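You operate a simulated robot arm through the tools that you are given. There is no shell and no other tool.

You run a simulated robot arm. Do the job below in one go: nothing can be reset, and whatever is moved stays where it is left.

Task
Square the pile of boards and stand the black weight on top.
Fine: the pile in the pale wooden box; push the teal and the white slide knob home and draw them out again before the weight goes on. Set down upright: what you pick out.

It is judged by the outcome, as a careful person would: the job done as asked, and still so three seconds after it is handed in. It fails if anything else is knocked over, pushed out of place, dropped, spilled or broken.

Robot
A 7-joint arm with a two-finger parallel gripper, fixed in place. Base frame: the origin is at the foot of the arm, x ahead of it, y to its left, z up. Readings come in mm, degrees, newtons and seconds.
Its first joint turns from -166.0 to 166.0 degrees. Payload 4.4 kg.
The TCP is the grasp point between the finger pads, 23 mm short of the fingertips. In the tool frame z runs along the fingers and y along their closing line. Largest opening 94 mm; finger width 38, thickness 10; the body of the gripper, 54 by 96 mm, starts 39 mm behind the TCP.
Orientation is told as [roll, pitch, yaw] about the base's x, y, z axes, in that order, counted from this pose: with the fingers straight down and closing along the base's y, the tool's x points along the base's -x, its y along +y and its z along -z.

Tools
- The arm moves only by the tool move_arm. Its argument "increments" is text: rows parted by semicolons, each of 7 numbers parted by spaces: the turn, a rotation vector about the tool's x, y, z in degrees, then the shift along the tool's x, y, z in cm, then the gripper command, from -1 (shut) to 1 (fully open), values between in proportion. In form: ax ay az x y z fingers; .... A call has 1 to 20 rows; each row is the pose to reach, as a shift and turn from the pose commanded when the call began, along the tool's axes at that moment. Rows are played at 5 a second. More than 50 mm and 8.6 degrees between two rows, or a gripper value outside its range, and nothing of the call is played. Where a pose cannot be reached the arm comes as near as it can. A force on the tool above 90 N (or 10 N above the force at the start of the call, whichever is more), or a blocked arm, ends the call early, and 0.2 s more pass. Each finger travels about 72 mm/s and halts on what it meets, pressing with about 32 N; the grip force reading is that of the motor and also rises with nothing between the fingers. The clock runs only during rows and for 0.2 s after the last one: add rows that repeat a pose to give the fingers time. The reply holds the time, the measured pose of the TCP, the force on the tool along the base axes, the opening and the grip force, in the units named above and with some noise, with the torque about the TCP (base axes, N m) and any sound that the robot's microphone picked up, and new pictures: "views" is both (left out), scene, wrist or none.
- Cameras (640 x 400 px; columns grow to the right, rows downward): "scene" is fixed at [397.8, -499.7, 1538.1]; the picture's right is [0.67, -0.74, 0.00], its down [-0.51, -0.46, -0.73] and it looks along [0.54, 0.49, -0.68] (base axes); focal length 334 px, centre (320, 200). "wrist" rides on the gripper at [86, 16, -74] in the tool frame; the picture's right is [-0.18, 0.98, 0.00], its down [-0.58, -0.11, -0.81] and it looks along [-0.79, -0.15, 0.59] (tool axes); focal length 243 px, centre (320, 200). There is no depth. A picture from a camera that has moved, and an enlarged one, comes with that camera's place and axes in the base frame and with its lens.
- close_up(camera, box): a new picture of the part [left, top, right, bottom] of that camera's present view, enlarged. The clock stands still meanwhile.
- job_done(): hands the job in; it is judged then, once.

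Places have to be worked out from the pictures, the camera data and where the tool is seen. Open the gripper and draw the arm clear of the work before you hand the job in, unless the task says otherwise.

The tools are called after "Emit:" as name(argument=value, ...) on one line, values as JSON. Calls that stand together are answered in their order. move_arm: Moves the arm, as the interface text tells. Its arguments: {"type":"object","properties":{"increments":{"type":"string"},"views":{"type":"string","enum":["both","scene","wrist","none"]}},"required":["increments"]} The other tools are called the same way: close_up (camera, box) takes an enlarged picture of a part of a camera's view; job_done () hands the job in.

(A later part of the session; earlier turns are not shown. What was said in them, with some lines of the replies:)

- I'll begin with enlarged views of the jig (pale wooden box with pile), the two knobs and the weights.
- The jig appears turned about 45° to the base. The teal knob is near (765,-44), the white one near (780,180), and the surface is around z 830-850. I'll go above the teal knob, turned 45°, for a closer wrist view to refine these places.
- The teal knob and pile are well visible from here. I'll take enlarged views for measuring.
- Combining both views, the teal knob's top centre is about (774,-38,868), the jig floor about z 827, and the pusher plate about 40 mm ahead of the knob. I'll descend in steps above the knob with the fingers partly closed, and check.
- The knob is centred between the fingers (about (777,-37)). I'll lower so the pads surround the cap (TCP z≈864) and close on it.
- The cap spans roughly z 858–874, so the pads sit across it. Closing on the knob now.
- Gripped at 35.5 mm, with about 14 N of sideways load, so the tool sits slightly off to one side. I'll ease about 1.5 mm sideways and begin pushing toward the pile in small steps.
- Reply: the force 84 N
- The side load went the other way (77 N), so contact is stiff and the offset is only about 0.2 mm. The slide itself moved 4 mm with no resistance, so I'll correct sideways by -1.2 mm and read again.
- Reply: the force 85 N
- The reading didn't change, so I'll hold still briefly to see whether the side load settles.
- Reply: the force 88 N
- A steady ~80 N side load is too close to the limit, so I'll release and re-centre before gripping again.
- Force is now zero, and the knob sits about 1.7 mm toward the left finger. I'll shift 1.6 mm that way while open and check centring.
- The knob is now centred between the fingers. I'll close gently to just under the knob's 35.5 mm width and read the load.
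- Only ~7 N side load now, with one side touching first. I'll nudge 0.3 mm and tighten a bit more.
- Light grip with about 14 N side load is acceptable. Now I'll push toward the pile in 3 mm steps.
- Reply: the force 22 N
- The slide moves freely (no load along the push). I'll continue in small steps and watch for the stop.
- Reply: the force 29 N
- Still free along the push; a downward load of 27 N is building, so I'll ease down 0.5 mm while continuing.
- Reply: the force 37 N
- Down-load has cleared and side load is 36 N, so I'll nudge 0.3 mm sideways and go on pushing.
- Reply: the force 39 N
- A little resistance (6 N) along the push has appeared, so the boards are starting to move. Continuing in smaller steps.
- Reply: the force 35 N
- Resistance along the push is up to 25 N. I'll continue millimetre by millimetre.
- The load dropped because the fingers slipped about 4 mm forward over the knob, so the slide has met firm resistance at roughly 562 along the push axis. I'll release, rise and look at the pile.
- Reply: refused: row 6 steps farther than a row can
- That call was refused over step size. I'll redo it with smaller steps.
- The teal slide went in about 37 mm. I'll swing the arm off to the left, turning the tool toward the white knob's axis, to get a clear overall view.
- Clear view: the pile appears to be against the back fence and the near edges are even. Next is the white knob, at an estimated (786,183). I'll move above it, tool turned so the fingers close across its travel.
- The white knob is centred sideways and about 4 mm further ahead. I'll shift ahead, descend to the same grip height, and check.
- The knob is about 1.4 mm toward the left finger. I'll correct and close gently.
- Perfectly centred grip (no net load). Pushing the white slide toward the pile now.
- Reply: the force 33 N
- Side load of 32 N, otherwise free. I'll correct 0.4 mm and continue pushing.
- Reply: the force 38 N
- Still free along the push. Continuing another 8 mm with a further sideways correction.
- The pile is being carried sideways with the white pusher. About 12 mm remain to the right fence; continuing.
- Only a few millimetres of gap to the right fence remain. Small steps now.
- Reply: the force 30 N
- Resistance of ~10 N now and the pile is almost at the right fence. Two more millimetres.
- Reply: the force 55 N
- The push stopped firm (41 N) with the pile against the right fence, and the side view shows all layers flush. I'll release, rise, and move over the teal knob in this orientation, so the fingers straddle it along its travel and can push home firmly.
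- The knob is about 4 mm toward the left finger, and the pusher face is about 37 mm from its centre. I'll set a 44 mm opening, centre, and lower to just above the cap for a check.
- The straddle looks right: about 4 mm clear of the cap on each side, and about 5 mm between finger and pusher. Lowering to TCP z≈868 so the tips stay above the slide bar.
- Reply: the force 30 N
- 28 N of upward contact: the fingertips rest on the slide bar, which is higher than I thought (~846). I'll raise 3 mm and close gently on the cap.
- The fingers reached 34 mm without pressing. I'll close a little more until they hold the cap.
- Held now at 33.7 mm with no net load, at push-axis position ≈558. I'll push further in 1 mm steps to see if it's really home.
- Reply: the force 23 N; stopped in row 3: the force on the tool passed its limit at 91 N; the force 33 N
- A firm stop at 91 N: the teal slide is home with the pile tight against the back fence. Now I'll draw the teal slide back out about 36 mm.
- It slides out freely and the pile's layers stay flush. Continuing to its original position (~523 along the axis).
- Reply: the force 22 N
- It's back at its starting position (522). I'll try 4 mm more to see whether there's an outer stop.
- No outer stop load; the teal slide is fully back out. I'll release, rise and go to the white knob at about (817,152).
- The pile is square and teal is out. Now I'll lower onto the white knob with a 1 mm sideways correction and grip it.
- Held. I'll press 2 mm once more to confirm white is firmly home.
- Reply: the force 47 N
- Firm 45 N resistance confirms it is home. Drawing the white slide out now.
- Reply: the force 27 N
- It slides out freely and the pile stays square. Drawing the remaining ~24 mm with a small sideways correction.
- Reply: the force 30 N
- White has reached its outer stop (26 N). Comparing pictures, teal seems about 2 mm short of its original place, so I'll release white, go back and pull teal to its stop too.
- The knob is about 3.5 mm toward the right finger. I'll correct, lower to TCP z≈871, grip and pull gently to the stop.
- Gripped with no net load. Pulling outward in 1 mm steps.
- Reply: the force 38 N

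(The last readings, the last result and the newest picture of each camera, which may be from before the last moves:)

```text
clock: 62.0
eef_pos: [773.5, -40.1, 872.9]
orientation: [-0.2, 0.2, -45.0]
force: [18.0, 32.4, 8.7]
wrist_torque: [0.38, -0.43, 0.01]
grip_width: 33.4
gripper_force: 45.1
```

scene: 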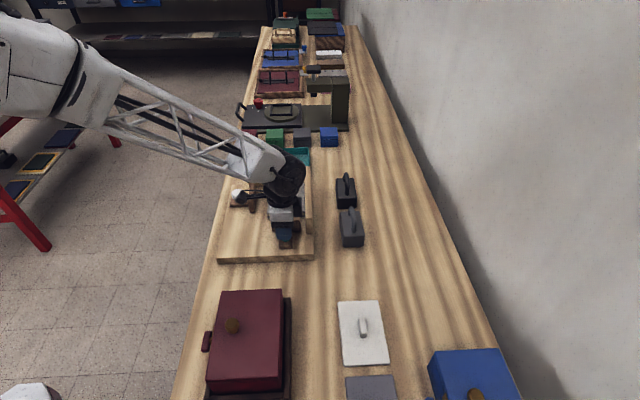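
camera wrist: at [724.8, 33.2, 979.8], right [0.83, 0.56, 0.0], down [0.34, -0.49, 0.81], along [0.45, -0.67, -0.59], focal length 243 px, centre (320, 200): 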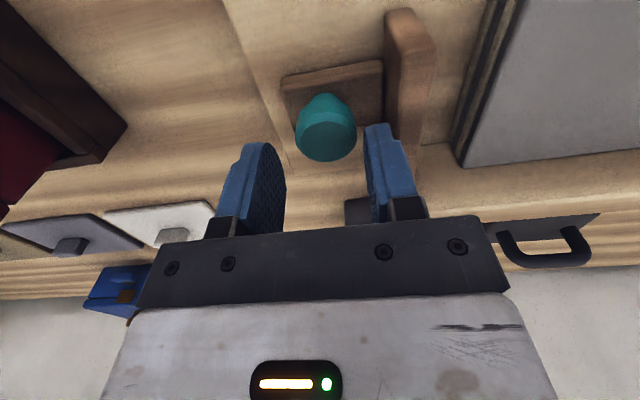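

The outer stop is reached (36 N), so both slides have been pushed home and drawn fully out. I'll release, rise, turn to 45° and move toward the black weight to measure it.

Emit:
move_arm(increments="0 0 0 0 0.15 0 -0.3; 0 0 0 0 0.15 0 -0.08; 0 0 0 0 0.15 0 -0.06; 0 0 0 0 0.15 -4 -0.06; 0 0 0 0 0.15 -8 0.3; 0 0 0 0 0.15 -12.8 0.8; 0 0 -7.5 -1.4 0.8 -12.8 1; 0 0 -15 -2.8 1.6 -12.8 1; 0 0 -22.5 -4.2 2.4 -12.8 1; 0 0 -30 -5.6 3.2 -12.8 1; 0 0 -37.5 -7 4.0 -12.8 1; 0 0 -45 -8.4 4.8 -12.8 1; 0 0 -52.5 -9.8 5.6 -12.8 1; 0 0 -60 -11.2 6.4 -12.8 1; 0 0 -67.5 -12.6 7.2 -12.8 1; 0 0 -75 -14 8.0 -12.8 1; 0 0 -82.5 -15.4 8.8 -12.8 1; 0 0 -90 -16.7 9.6 -12.8 1; 0 0 -90 -16.7 9.6 -12.8 1")

Emit:
close_up(camera="wrist", box=[180, 20, 500, 220])

Emit:
close_up(camera="scene", box=[250, 150, 378, 230])

```text
clock: 66.0
eef_pos: [956.9, -90.3, 999.3]
orientation: [0.1, 0.1, 45.1]
force: [-0.1, -0.7, 0.2]
wrist_torque: [0.01, -0.02, 0.0]
grip_width: 93.9
gripper_force: 0.0
camera wrist: at [885.1, -141.3, 1074.0], right [-0.56, 0.83, 0.0], down [0.49, 0.33, 0.8], along [0.66, 0.46, -0.59], focal length 243 px, centre (320, 200)
```

scene: 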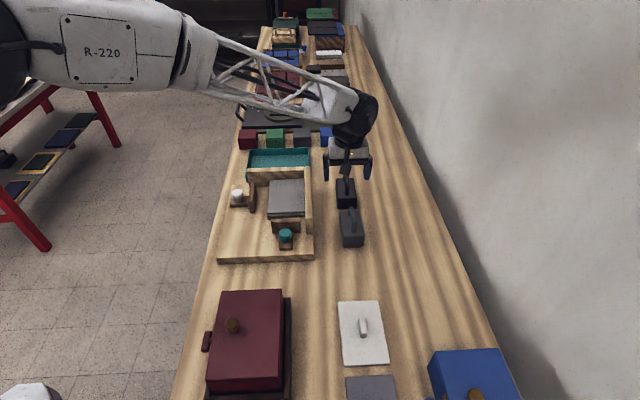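
wrist: 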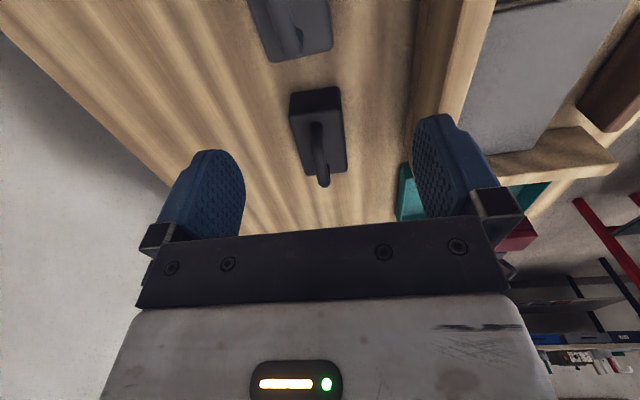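

```text
2.00 times, centred on (340, 120) of wrist
camera zoom: at [885.1, -141.3, 1074.0], right [-0.56, 0.83, 0.0], down [0.49, 0.33, 0.8], along [0.66, 0.46, -0.59], focal length 485 px, centre (280, 360)
```

zoom: 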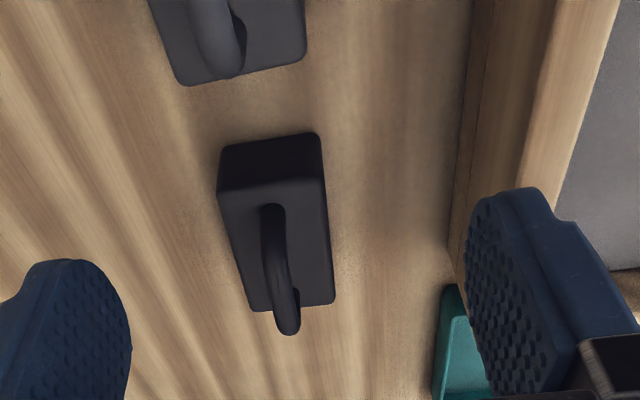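

```text
5.00 times, centred on (314, 190) of scene
camera zoom: at [397.8, -499.7, 1538.1], right [0.67, -0.74, 0.0], down [-0.51, -0.46, -0.73], along [0.54, 0.49, -0.68], focal length 1670 px, centre (350, 250)
```

zoom: 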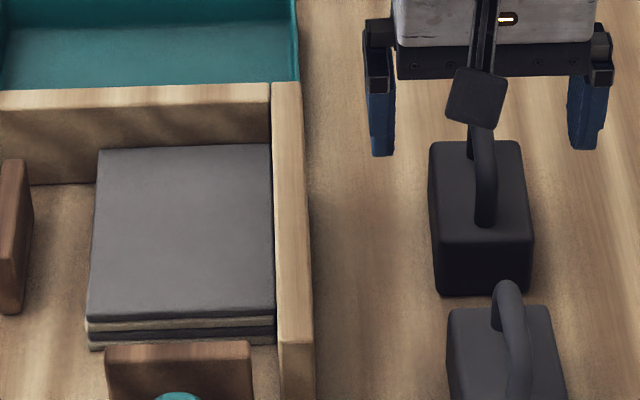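

The weight's body centre works out near (1041,-31), at the edge of the arm's reach. Its handle bar runs along the 45° axis, so the current finger direction suits it. I'll move in stages above it at z≈960 to see how far the arm really gets.

Emit:
move_arm(increments="0 0 0 -3 -0.5 1 1; 0 0 0 -6 -1 2 1; 0 0 0 -6 -1 3 1; 0 0 0 -6 -1 3 1")

Emit:
close_up(camera="wrist", box=[180, 0, 500, 200])

```text
clock: 67.0
eef_pos: [1008.1, -55.7, 969.4]
orientation: [0.0, 0.3, 44.9]
force: [0.2, 0.1, -0.1]
wrist_torque: [0.0, 0.0, -0.01]
grip_width: 93.9
gripper_force: 0.1
camera wrist: at [935.7, -105.5, 1043.5], right [-0.56, 0.83, 0.0], down [0.49, 0.33, 0.8], along [0.66, 0.45, -0.59], focal length 243 px, centre (320, 200)
```

scene: 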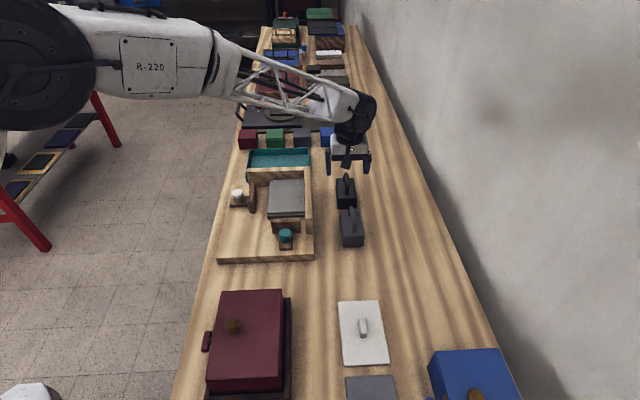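
wrist: 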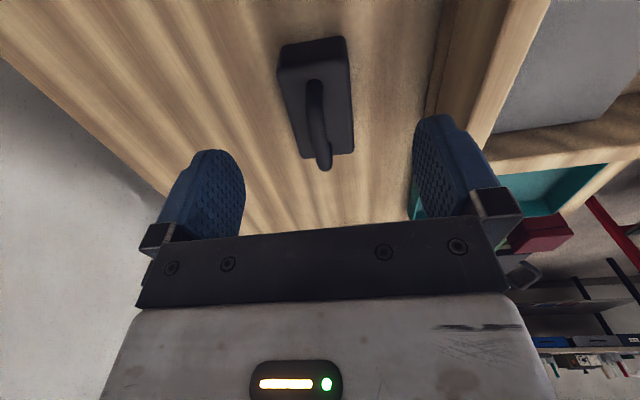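

```text
2.00 times, centred on (340, 100) of wrist
camera zoom: at [935.7, -105.5, 1043.5], right [-0.56, 0.83, 0.0], down [0.49, 0.33, 0.8], along [0.66, 0.45, -0.59], focal length 485 px, centre (280, 400)
```

zoom: 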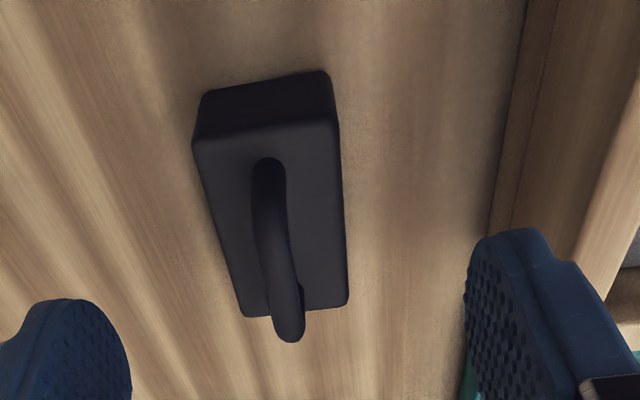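

Two wrist views agree: the body top is at z≈857, centred at (1042,-31), with the handle bar at z≈887 and 12 mm thick. I'll try to reach directly above it at z≈930, narrowing the opening.

Emit:
move_arm(increments="0 0 0 -2 -0.3 1 0.6; 0 0 0 -4.25 -0.6 2 0.2; 0 0 0 -4.25 -0.6 3.5 0; 0 0 0 -4.25 -0.6 3.5 0")

Emit:
close_up(camera="wrist", box=[180, 0, 500, 200])

Emit:
close_up(camera="scene", box=[290, 140, 418, 220])

```text
clock: 68.0
eef_pos: [1041.6, -31.1, 933.5]
orientation: [0.1, 0.2, 44.9]
force: [-0.5, 0.8, 0.2]
wrist_torque: [0.03, 0.01, -0.05]
grip_width: 46.9
gripper_force: 0.1
camera wrist: at [969.8, -80.7, 1008.5], right [-0.56, 0.83, 0.0], down [0.49, 0.33, 0.8], along [0.66, 0.45, -0.59], focal length 243 px, centre (320, 200)
```

scene: 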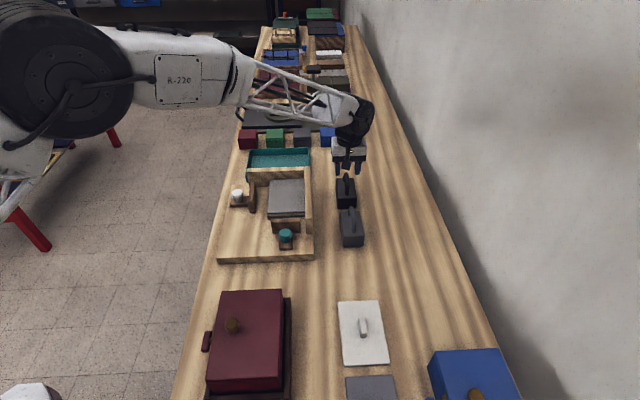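
wrist: 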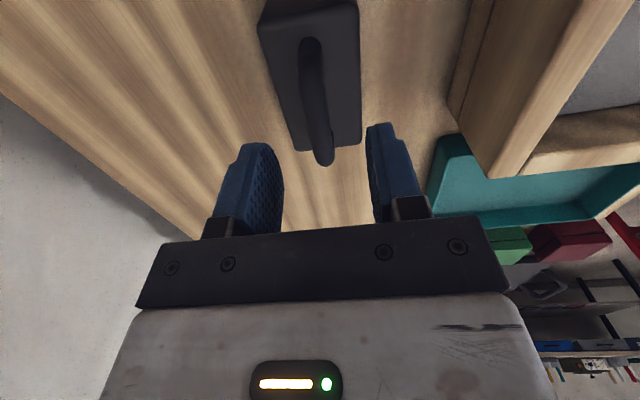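

```text
2.00 times, centred on (340, 100) of wrist
camera zoom: at [969.8, -80.7, 1008.5], right [-0.56, 0.83, 0.0], down [0.49, 0.33, 0.8], along [0.66, 0.45, -0.59], focal length 485 px, centre (280, 400)
```

zoom: 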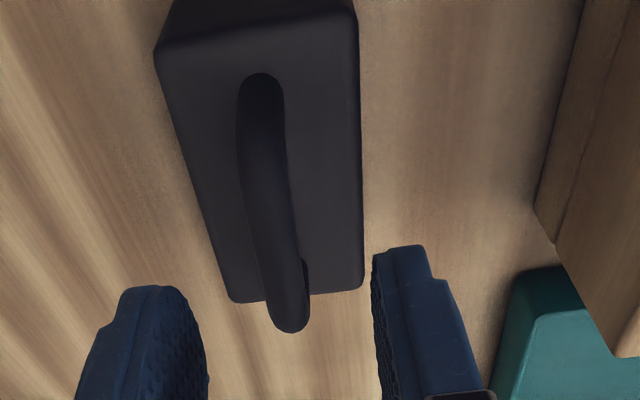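

```text
5.00 times, centred on (354, 180) of scene
camera zoom: at [397.8, -499.7, 1538.1], right [0.67, -0.74, 0.0], down [-0.51, -0.46, -0.73], along [0.54, 0.49, -0.68], focal length 1670 px, centre (150, 300)
```

zoom: 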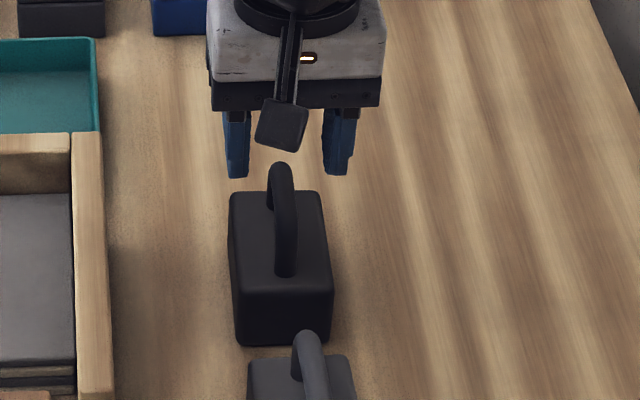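

The arm reaches it upright, and the bar is centred between the fingers. I'll lower 4.5 cm so the pads straddle the bar (TCP z≈888, tips ~7 mm above the weight's body).

Emit:
move_arm(increments="0 0 0 -0.1 0 1.2 0; 0 0 0 -0.2 0 2.4 0; 0 0 0 -0.2 0 3.5 0; 0 0 0 -0.2 0 4.5 0; 0 0 0 -0.2 0 4.5 0")

Emit:
close_up(camera="wrist", box=[180, 50, 500, 250])

Emit:
close_up(camera="scene", box=[290, 140, 418, 220])

```text
clock: 69.2
eef_pos: [1041.0, -27.8, 889.2]
orientation: [0.0, 0.1, 44.9]
force: [-0.2, 0.3, 0.6]
wrist_torque: [-0.02, -0.02, 0.0]
grip_width: 46.8
gripper_force: 0.0
camera wrist: at [970.1, -78.7, 963.6], right [-0.56, 0.83, 0.0], down [0.49, 0.33, 0.8], along [0.66, 0.45, -0.59], focal length 243 px, centre (320, 200)
```

scene: 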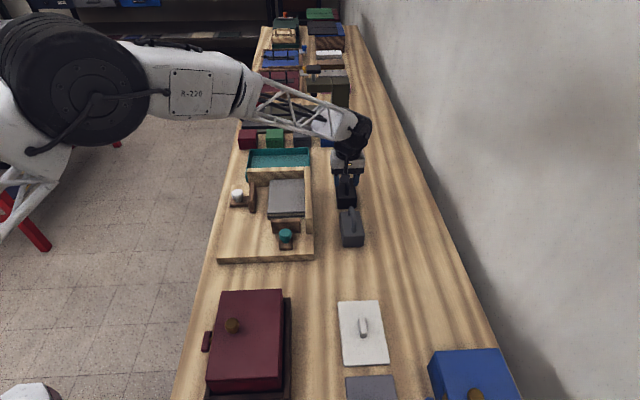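
wrist: 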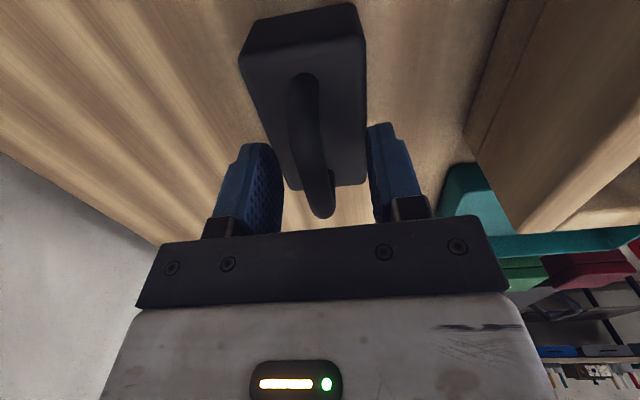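

```text
2.00 times, centred on (340, 150) of wrist
camera zoom: at [970.1, -78.7, 963.6], right [-0.56, 0.83, 0.0], down [0.49, 0.33, 0.8], along [0.66, 0.45, -0.59], focal length 485 px, centre (280, 300)
```

zoom: 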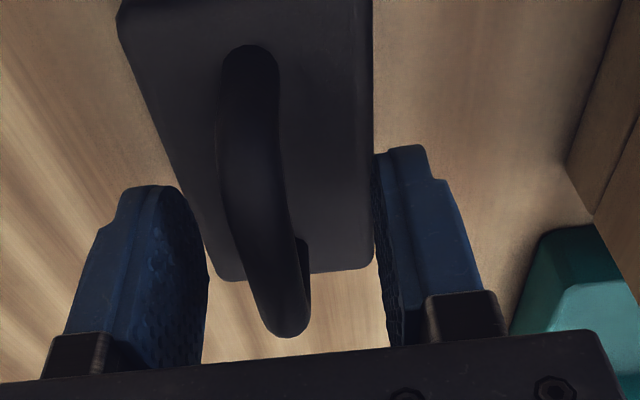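

```text
5.00 times, centred on (354, 180) of scene
camera zoom: at [397.8, -499.7, 1538.1], right [0.67, -0.74, 0.0], down [-0.51, -0.46, -0.73], along [0.54, 0.49, -0.68], focal length 1670 px, centre (150, 300)
```

zoom: 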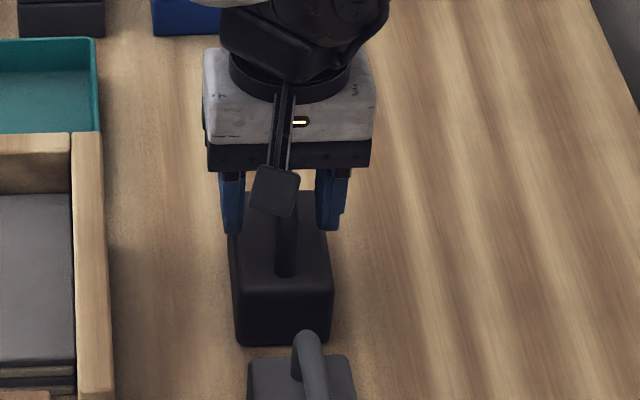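

The bar lies between the pads, about 1.5 mm toward the left one. I'll shift by that and close fully on it.

Emit:
move_arm(increments="0 0 0 0 -0.15 0 0; 0 0 0 0 -0.15 0 -0.4; 0 0 0 0 -0.15 0 -0.6; 0 0 0 0 -0.15 0 -0.72; 0 0 0 0 -0.15 0 -0.85; 0 0 0 0 -0.15 0 -1; 0 0 0 0 -0.15 0 -1", views="wrist")

```text
clock: 70.8
eef_pos: [1043.5, -31.0, 890.4]
orientation: [0.1, 0.3, 44.9]
force: [-2.0, -1.8, 4.6]
wrist_torque: [-0.16, 0.22, -0.32]
grip_width: 13.8
gripper_force: 32.2
camera wrist: at [971.2, -80.0, 964.4], right [-0.56, 0.83, 0.0], down [0.49, 0.33, 0.8], along [0.66, 0.45, -0.59], focal length 243 px, centre (320, 200)
```

wrist: 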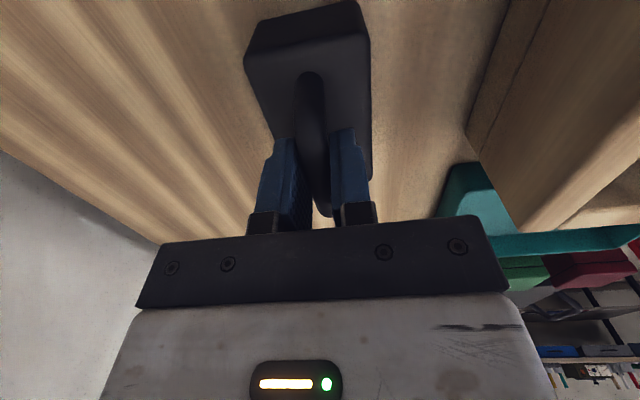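

Gripped at 13.8 mm. I'll lift 2 cm slowly and check the load and that it hangs straight.

Emit:
move_arm(increments="0 0 0 0 0 -0.5 -1; 0 0 0 0 0 -1 -1; 0 0 0 0 0 -1.5 -1; 0 0 0 0 0 -2 -1; 0 0 0 0 0 -2 -1")

Emit:
close_up(camera="scene", box=[290, 140, 418, 220])

```text
clock: 72.0
eef_pos: [1043.7, -30.1, 908.5]
orientation: [0.2, 0.2, 45.0]
force: [0.2, -1.0, -13.9]
wrist_torque: [-0.04, 0.06, -0.02]
grip_width: 13.9
gripper_force: 32.3
camera wrist: at [972.2, -79.7, 983.3], right [-0.56, 0.83, 0.0], down [0.49, 0.33, 0.8], along [0.66, 0.45, -0.59], focal length 243 px, centre (320, 200)
```

scene: 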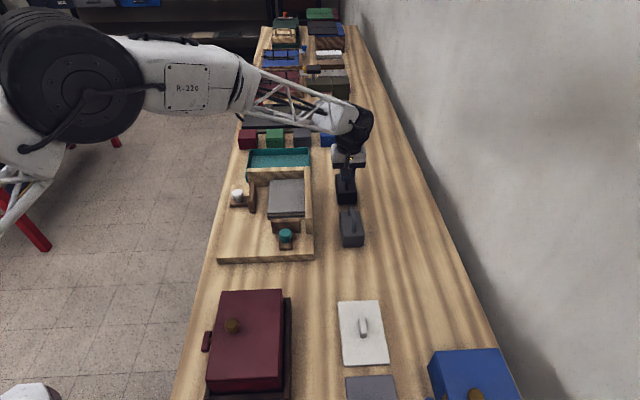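
wrist: 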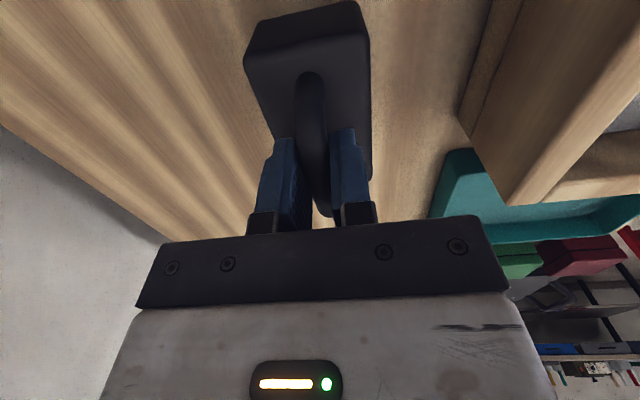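

```text
5.00 times, centred on (354, 180) of scene
camera zoom: at [397.8, -499.7, 1538.1], right [0.67, -0.74, 0.0], down [-0.51, -0.46, -0.73], along [0.54, 0.49, -0.68], focal length 1670 px, centre (150, 300)
```

zoom: 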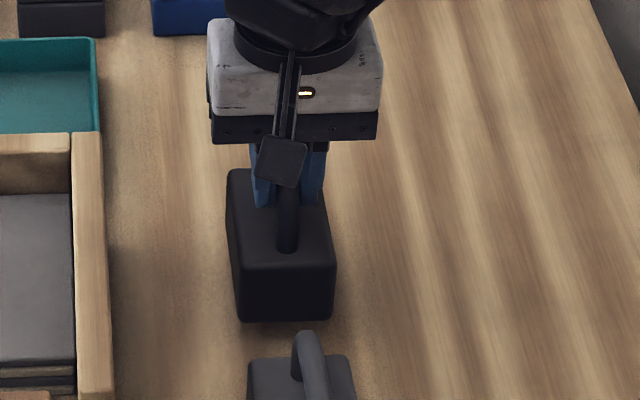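

Lifted cleanly: about 14 N and hanging level. The pile's top centre is estimated at (894,80) with its top at z≈852. I'll rise to clear the fence and carry the weight over at gentle speed.

Emit:
move_arm(increments="0 0 0 0 0 -2.5 -1; 0 0 0 0 0 -5 -1; 0 0 0 0 0 -7.5 -1; 0 0 0 0 0 -10 -1; 0 0 0 0.3 2.0 -10 -1; 0 0 0 0.6 4.0 -10 -1; 0 0 0 0.9 6 -10 -1; 0 0 0 1.2 8 -10 -1; 0 0 0 1.5 10 -10 -1; 0 0 0 1.8 12 -10 -1; 0 0 0 2.1 14 -10 -1; 0 0 0 2.4 16 -10 -1; 0 0 0 2.6 17.4 -10 -1; 0 0 0 2.8 18.36 -10 -1; 0 0 0 2.8 18.36 -10 -1; 0 0 0 2.8 18.36 -10 -1")

Emit:
close_up(camera="scene", box=[220, 140, 348, 220])

Emit:
close_up(camera="wrist", box=[160, 0, 480, 200])

```text
clock: 75.4
eef_pos: [896.9, 80.3, 1010.3]
orientation: [0.2, 0.2, 44.9]
force: [-0.3, -0.1, -13.5]
wrist_torque: [0.0, 0.03, 0.02]
grip_width: 13.8
gripper_force: 32.1
camera wrist: at [822.9, 30.6, 1084.6], right [-0.56, 0.83, 0.0], down [0.49, 0.33, 0.8], along [0.66, 0.45, -0.59], focal length 243 px, centre (320, 200)
```

scene: 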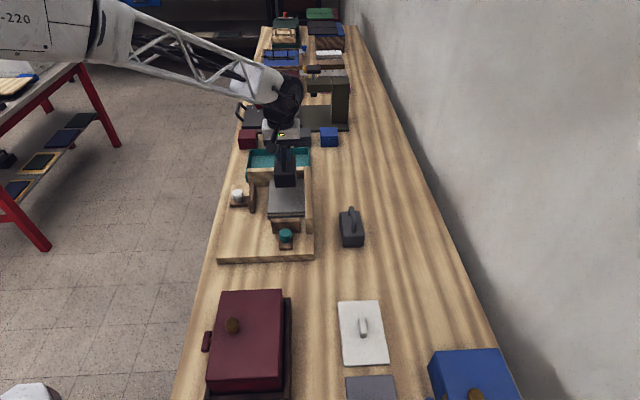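
wrist: 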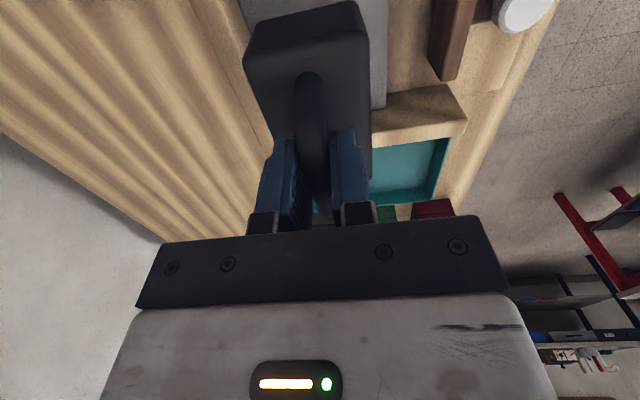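

```text
5.00 times, centred on (284, 180) of scene
camera zoom: at [397.8, -499.7, 1538.1], right [0.67, -0.74, 0.0], down [-0.51, -0.46, -0.73], along [0.54, 0.49, -0.68], focal length 1670 px, centre (500, 300)
```

zoom: 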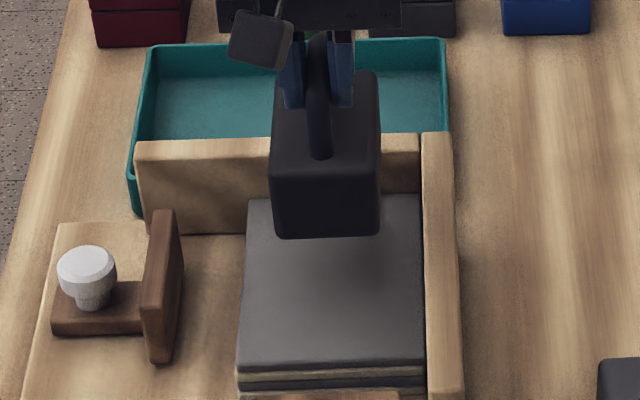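

```text
2.00 times, centred on (320, 100) of wrist
camera zoom: at [822.9, 30.6, 1084.6], right [-0.56, 0.83, 0.0], down [0.49, 0.33, 0.8], along [0.66, 0.45, -0.59], focal length 485 px, centre (320, 400)
```

zoom: 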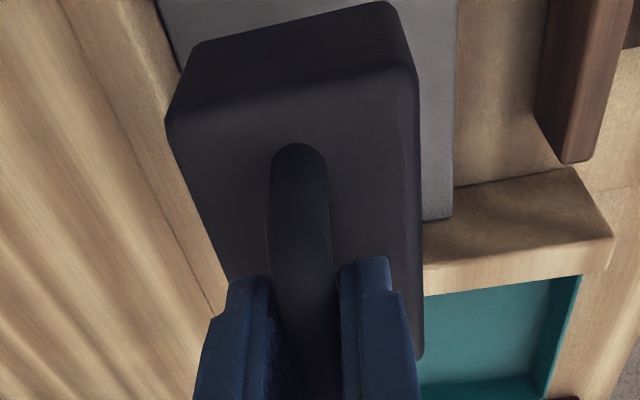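

From this view, the pile's far corner confirms the centre at about (894,81). I'll shift 2.5 mm and descend to just above the pile (contact expected at TCP z≈931).

Emit:
move_arm(increments="0 0 0 0.1 0.25 1.5 -1; 0 0 0 0.1 0.25 3 -1; 0 0 0 0.1 0.25 4.5 -1; 0 0 0 0.1 0.25 5.5 -1; 0 0 0 0.1 0.25 6.3 -1; 0 0 0 0.1 0.25 6.3 -1")

Emit:
close_up(camera="scene", box=[220, 140, 348, 220])

Emit:
close_up(camera="wrist", box=[160, 0, 480, 200])

```text
clock: 76.8
eef_pos: [892.5, 80.5, 951.4]
orientation: [0.0, 0.0, 44.9]
force: [-2.3, -5.0, 27.7]
wrist_torque: [-0.3, 0.28, -0.18]
grip_width: 14.1
gripper_force: 32.0
camera wrist: at [820.2, 30.5, 1025.0], right [-0.56, 0.83, 0.0], down [0.49, 0.33, 0.81], along [0.67, 0.45, -0.59], focal length 243 px, centre (320, 200)
```

scene: 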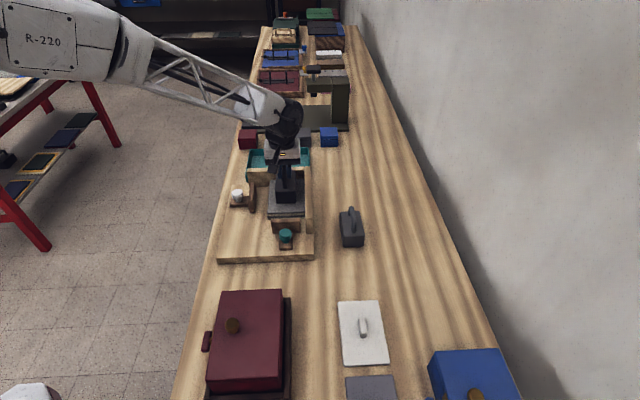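
wrist: 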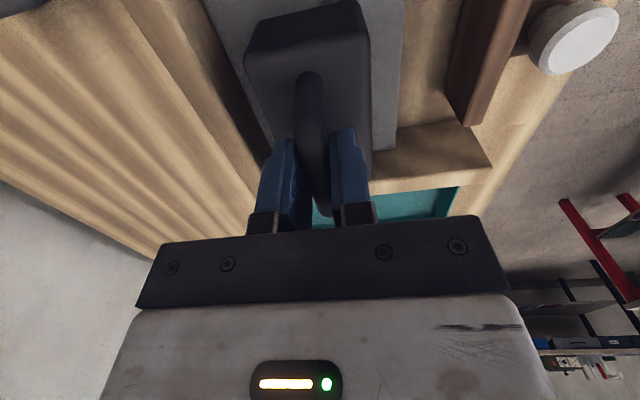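

```text
5.00 times, centred on (284, 180) of scene
camera zoom: at [397.8, -499.7, 1538.1], right [0.67, -0.74, 0.0], down [-0.51, -0.46, -0.73], along [0.54, 0.49, -0.68], focal length 1670 px, centre (500, 300)
```

zoom: 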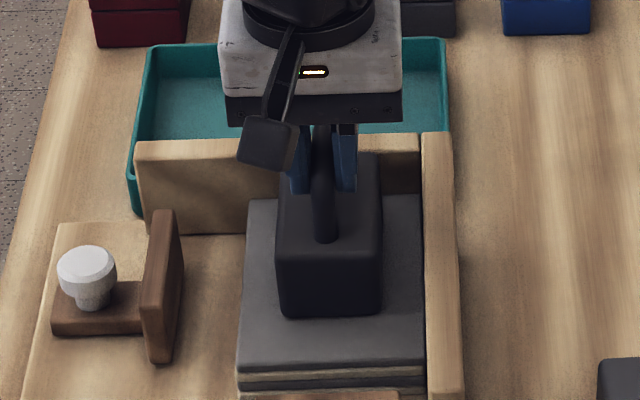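

```text
2.00 times, centred on (320, 100) of wrist
camera zoom: at [820.2, 30.5, 1025.0], right [-0.56, 0.83, 0.0], down [0.49, 0.33, 0.81], along [0.67, 0.45, -0.59], focal length 485 px, centre (320, 400)
```

zoom: 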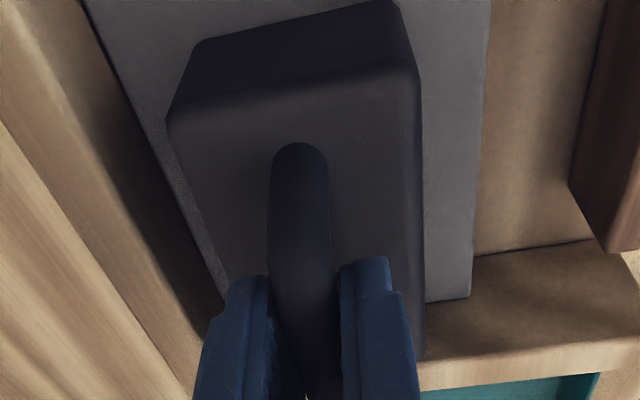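

It touched earlier than expected (pressing ~40 N at z≈951), so the pile top is higher than assumed, and the weight sits about 13 mm too far toward the back. I'll lift 2 cm, shift 13 mm forward, and lower again softly.

Emit:
move_arm(increments="0 0 0 0 0 -0.7 -1; 0 0 0 0 0 -1.4 -1; 0 0 0 0 0 -2 -1; 0 0 0 0.6 0 -2 -1; 0 0 0 1.3 0 -2 -1; 0 0 0 1.3 0 -2 -1", views="none")

Emit:
close_up(camera="scene", box=[220, 140, 348, 220])

Emit:
close_up(camera="wrist", box=[160, 0, 480, 200])

```text
clock: 78.2
eef_pos: [881.0, 72.0, 965.4]
orientation: [0.2, 0.3, 45.0]
force: [-1.5, 0.3, -13.3]
wrist_torque: [-0.06, 0.06, 0.04]
grip_width: 13.8
gripper_force: 31.8
```

```text
5.00 times, centred on (284, 180) of scene
camera zoom: at [397.8, -499.7, 1538.1], right [0.67, -0.74, 0.0], down [-0.51, -0.46, -0.73], along [0.54, 0.49, -0.68], focal length 1670 px, centre (500, 300)
```

zoom: 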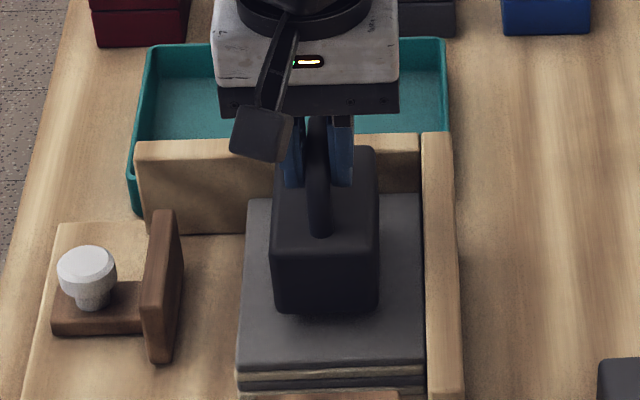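

```text
2.00 times, centred on (320, 100) of wrist
camera zoom: at [810.3, 22.2, 1040.8], right [-0.56, 0.83, 0.0], down [0.49, 0.33, 0.8], along [0.66, 0.45, -0.59], focal length 485 px, centre (320, 400)
```

zoom: 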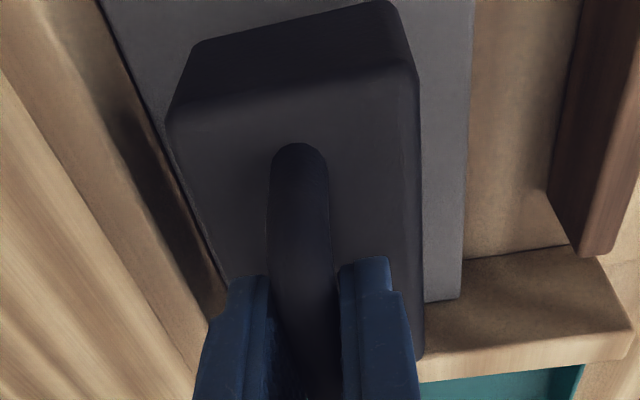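

Now it hangs over the middle. I'll lower in small steps, with a slight 2 mm sideways trim, watching for the load to transfer.

Emit:
move_arm(increments="0 0 0 0 -0.1 0.4 -1; 0 0 0 0 -0.2 0.8 -1; 0 0 0 0 -0.2 1.1 -1; 0 0 0 0 -0.2 1.3 -1; 0 0 0 0 -0.2 1.3 -1", views="none")

```text
clock: 79.4
eef_pos: [885.0, 69.5, 953.6]
orientation: [0.2, 0.0, 44.9]
force: [0.4, -0.5, -14.4]
wrist_torque: [-0.04, 0.06, 0.01]
grip_width: 14.0
gripper_force: 32.4
```

Emit:
move_arm(increments="0 0 0 0 0 0.1 -1; 0 0 0 0 0 0.2 -1; 0 0 0 0 0 0.2 -1", views="none")

```text
clock: 80.2
eef_pos: [884.6, 69.5, 951.7]
orientation: [0.1, 0.2, 45.0]
force: [0.4, -1.0, -7.5]
wrist_torque: [0.22, -0.03, 0.01]
grip_width: 13.9
gripper_force: 32.3
```

The load has started to transfer (7.5 N of 14 left). One more millimetre, then check position before releasing.

Emit:
move_arm(increments="0 0 0 0 0 0.05 -1; 0 0 0 0 0 0.1 -1; 0 0 0 0 0 0.1 -1", views="wrist")

Emit:
close_up(camera="scene", box=[220, 140, 348, 220])

Emit:
close_up(camera="wrist", box=[160, 0, 480, 200])

```text
clock: 81.0
eef_pos: [884.1, 70.7, 951.6]
orientation: [0.1, 0.2, 44.9]
force: [1.2, -1.0, 6.9]
wrist_torque: [0.44, -0.27, -0.02]
grip_width: 14.0
gripper_force: 31.8
camera wrist: at [812.4, 20.8, 1025.7], right [-0.56, 0.83, 0.0], down [0.49, 0.33, 0.8], along [0.66, 0.45, -0.59], focal length 243 px, centre (320, 200)
```

wrist: 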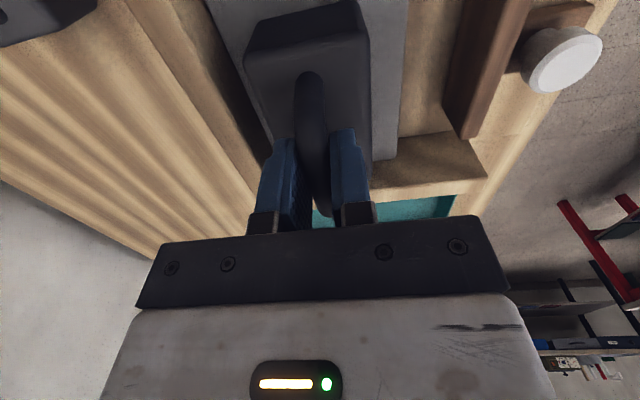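

```text
5.00 times, centred on (284, 180) of scene
camera zoom: at [397.8, -499.7, 1538.1], right [0.67, -0.74, 0.0], down [-0.51, -0.46, -0.73], along [0.54, 0.49, -0.68], focal length 1670 px, centre (500, 300)
```

zoom: 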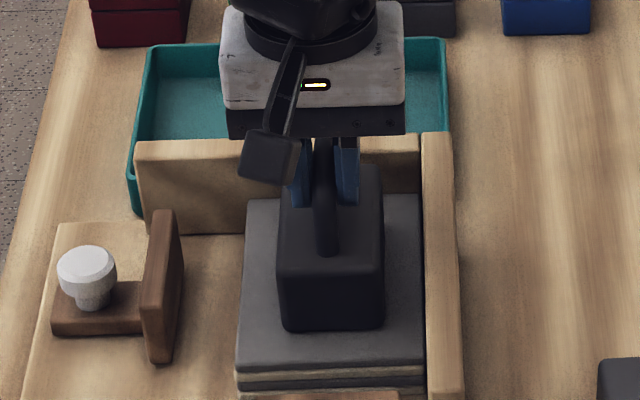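

```text
2.00 times, centred on (320, 100) of wrist
camera zoom: at [812.4, 20.8, 1025.7], right [-0.56, 0.83, 0.0], down [0.49, 0.33, 0.8], along [0.66, 0.45, -0.59], focal length 485 px, centre (320, 400)
```

zoom: 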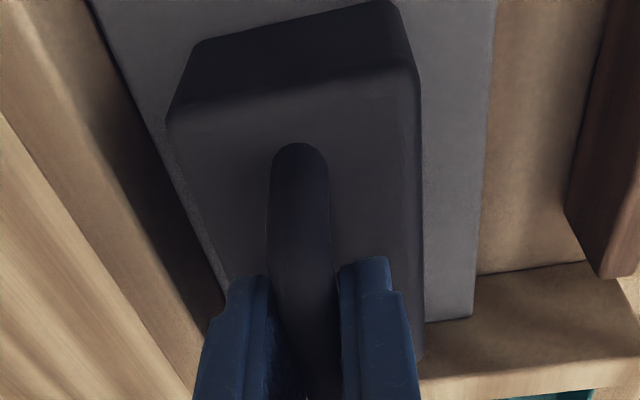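

The weight stands centred on the pile, fully supported (the board's margins look even). I'll ease the downward load by 0.5 mm and open the fingers gradually.

Emit:
move_arm(increments="0 0 0 0 0 -0.05 -1; 0 0 0 0 0 -0.05 -0.7; 0 0 0 0 0 -0.05 -0.6; 0 0 0 0 0 -0.05 -0.4; 0 0 0 0 0 -0.05 -0.2; 0 0 0 0 0 -0.05 -0.1; 0 0 0 0 0 -0.05 -0.1", views="wrist")

Emit:
close_up(camera="wrist", box=[160, 0, 480, 200])

```text
clock: 82.6
eef_pos: [884.9, 71.0, 950.2]
orientation: [0.1, 0.2, 44.8]
force: [-0.3, -0.6, -0.8]
wrist_torque: [0.03, -0.03, -0.05]
grip_width: 42.3
gripper_force: 0.0
camera wrist: at [812.4, 20.6, 1025.2], right [-0.56, 0.83, 0.0], down [0.49, 0.33, 0.8], along [0.66, 0.45, -0.59], focal length 243 px, centre (320, 200)
```

wrist: 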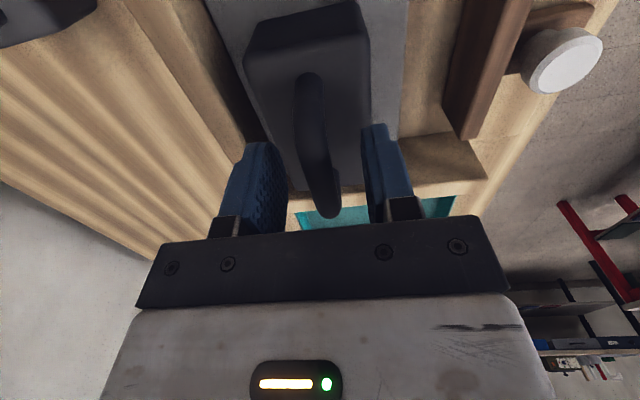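

```text
2.00 times, centred on (320, 100) of wrist
camera zoom: at [812.4, 20.6, 1025.2], right [-0.56, 0.83, 0.0], down [0.49, 0.33, 0.8], along [0.66, 0.45, -0.59], focal length 485 px, centre (320, 400)
```

zoom: 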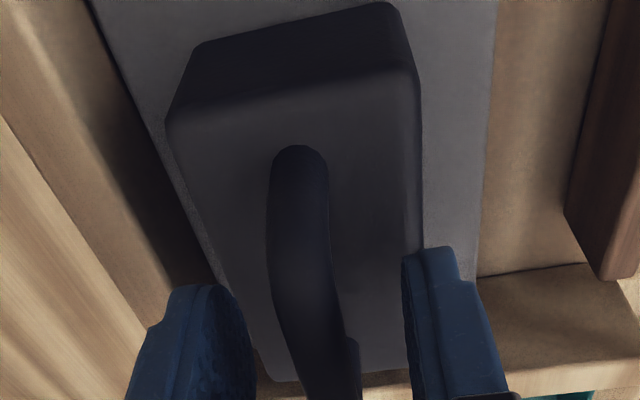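

The handle is free and the weight hasn't moved. I'll rise straight up and then back off to the left, clear of the work.

Emit:
move_arm(increments="0 0 0 0 0 -1.5 -0.1; 0 0 0 0 0 -3 -0.1; 0 0 0 0 0 -5 0; 0 0 0 0 0 -8 0.2; 0 0 0 0 0 -12 0.5; 0 0 0 0 3 -14 1; 0 0 0 2 6.5 -15 1; 0 0 0 4.5 10 -15 1; 0 0 0 7 13.5 -15 1; 0 0 0 9.5 17 -15 1; 0 0 0 12 20.5 -15 1; 0 0 0 14 24 -15 1; 0 0 0 16 27.5 -15 1; 0 0 0 18 30 -15 1; 0 0 0 18 30 -15 1")

Emit:
close_up(camera="scene", box=[210, 150, 370, 260])

```text
clock: 85.8
eef_pos: [546.1, 154.5, 1103.1]
orientation: [0.2, 0.2, 44.9]
force: [-0.6, 0.8, 0.4]
wrist_torque: [0.02, 0.01, -0.01]
grip_width: 94.0
gripper_force: 0.2
camera wrist: at [474.0, 105.4, 1177.8], right [-0.56, 0.83, 0.0], down [0.49, 0.33, 0.8], along [0.66, 0.45, -0.59], focal length 243 px, centre (320, 200)
```

scene: 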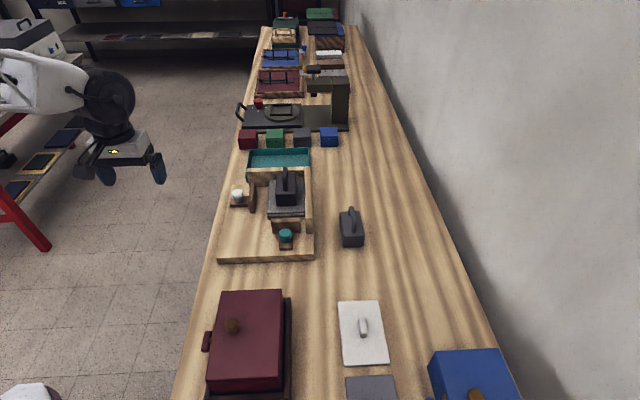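
wrist: 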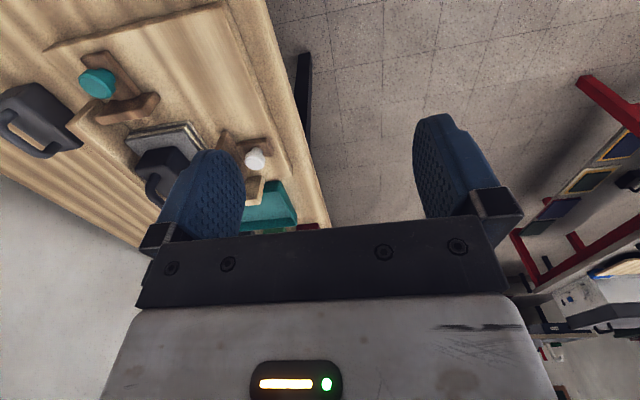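

```text
3.64 times, centred on (290, 205) of scene
camera zoom: at [397.8, -499.7, 1538.1], right [0.67, -0.74, 0.0], down [-0.51, -0.46, -0.73], along [0.54, 0.49, -0.68], focal length 1215 px, centre (429, 182)
```

zoom: 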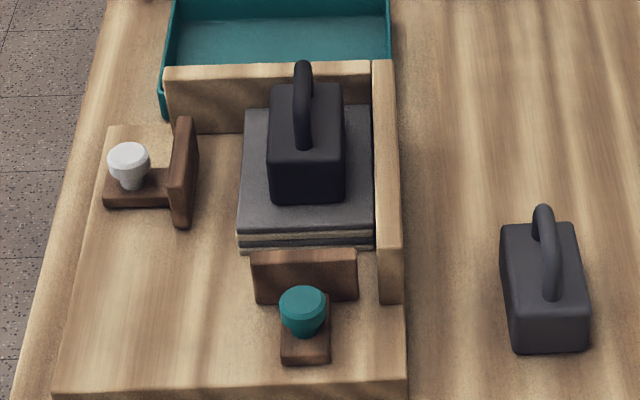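

Both slides are out and the black weight stands upright on the pile. One last close look at the pile's edges.

Emit:
close_up(camera="scene", box=[262, 170, 318, 220])

```text
8.00 times, centred on (290, 195) of scene
camera zoom: at [397.8, -499.7, 1538.1], right [0.67, -0.74, 0.0], down [-0.51, -0.46, -0.73], along [0.54, 0.49, -0.68], focal length 2673 px, centre (560, 240)
```

zoom: 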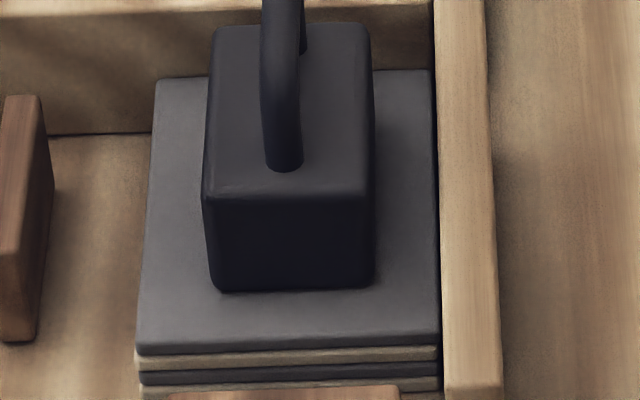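

The pile is flush in its corner, the weight stands upright and roughly in the middle, and the arm is clear with the gripper open. Handing the job in.

Emit:
job_done()

```text
The job is handed in.
```

The boards are squared in the corner of the pale wooden box, and the black weight is standing upright near the middle of the pile. I've handed the job in.

- **Slides:** I pushed the teal and white knobs home until each met firm resistance. I then drew both back to their outer stops before the weight went on.
- **Pile:** in the last close-up the board edges look flush, and the pile sits against both fences.
- **Weight:** when I first set it down, it touched sooner than I expected, pressing about 40 N, and sat about 13 mm too far back. I lifted it, moved it forward and set it down again gently. The pile did not shift.

In the last pictures the grey weight and everything else on the bench look undisturbed. The arm is clear of the work with the gripper open.
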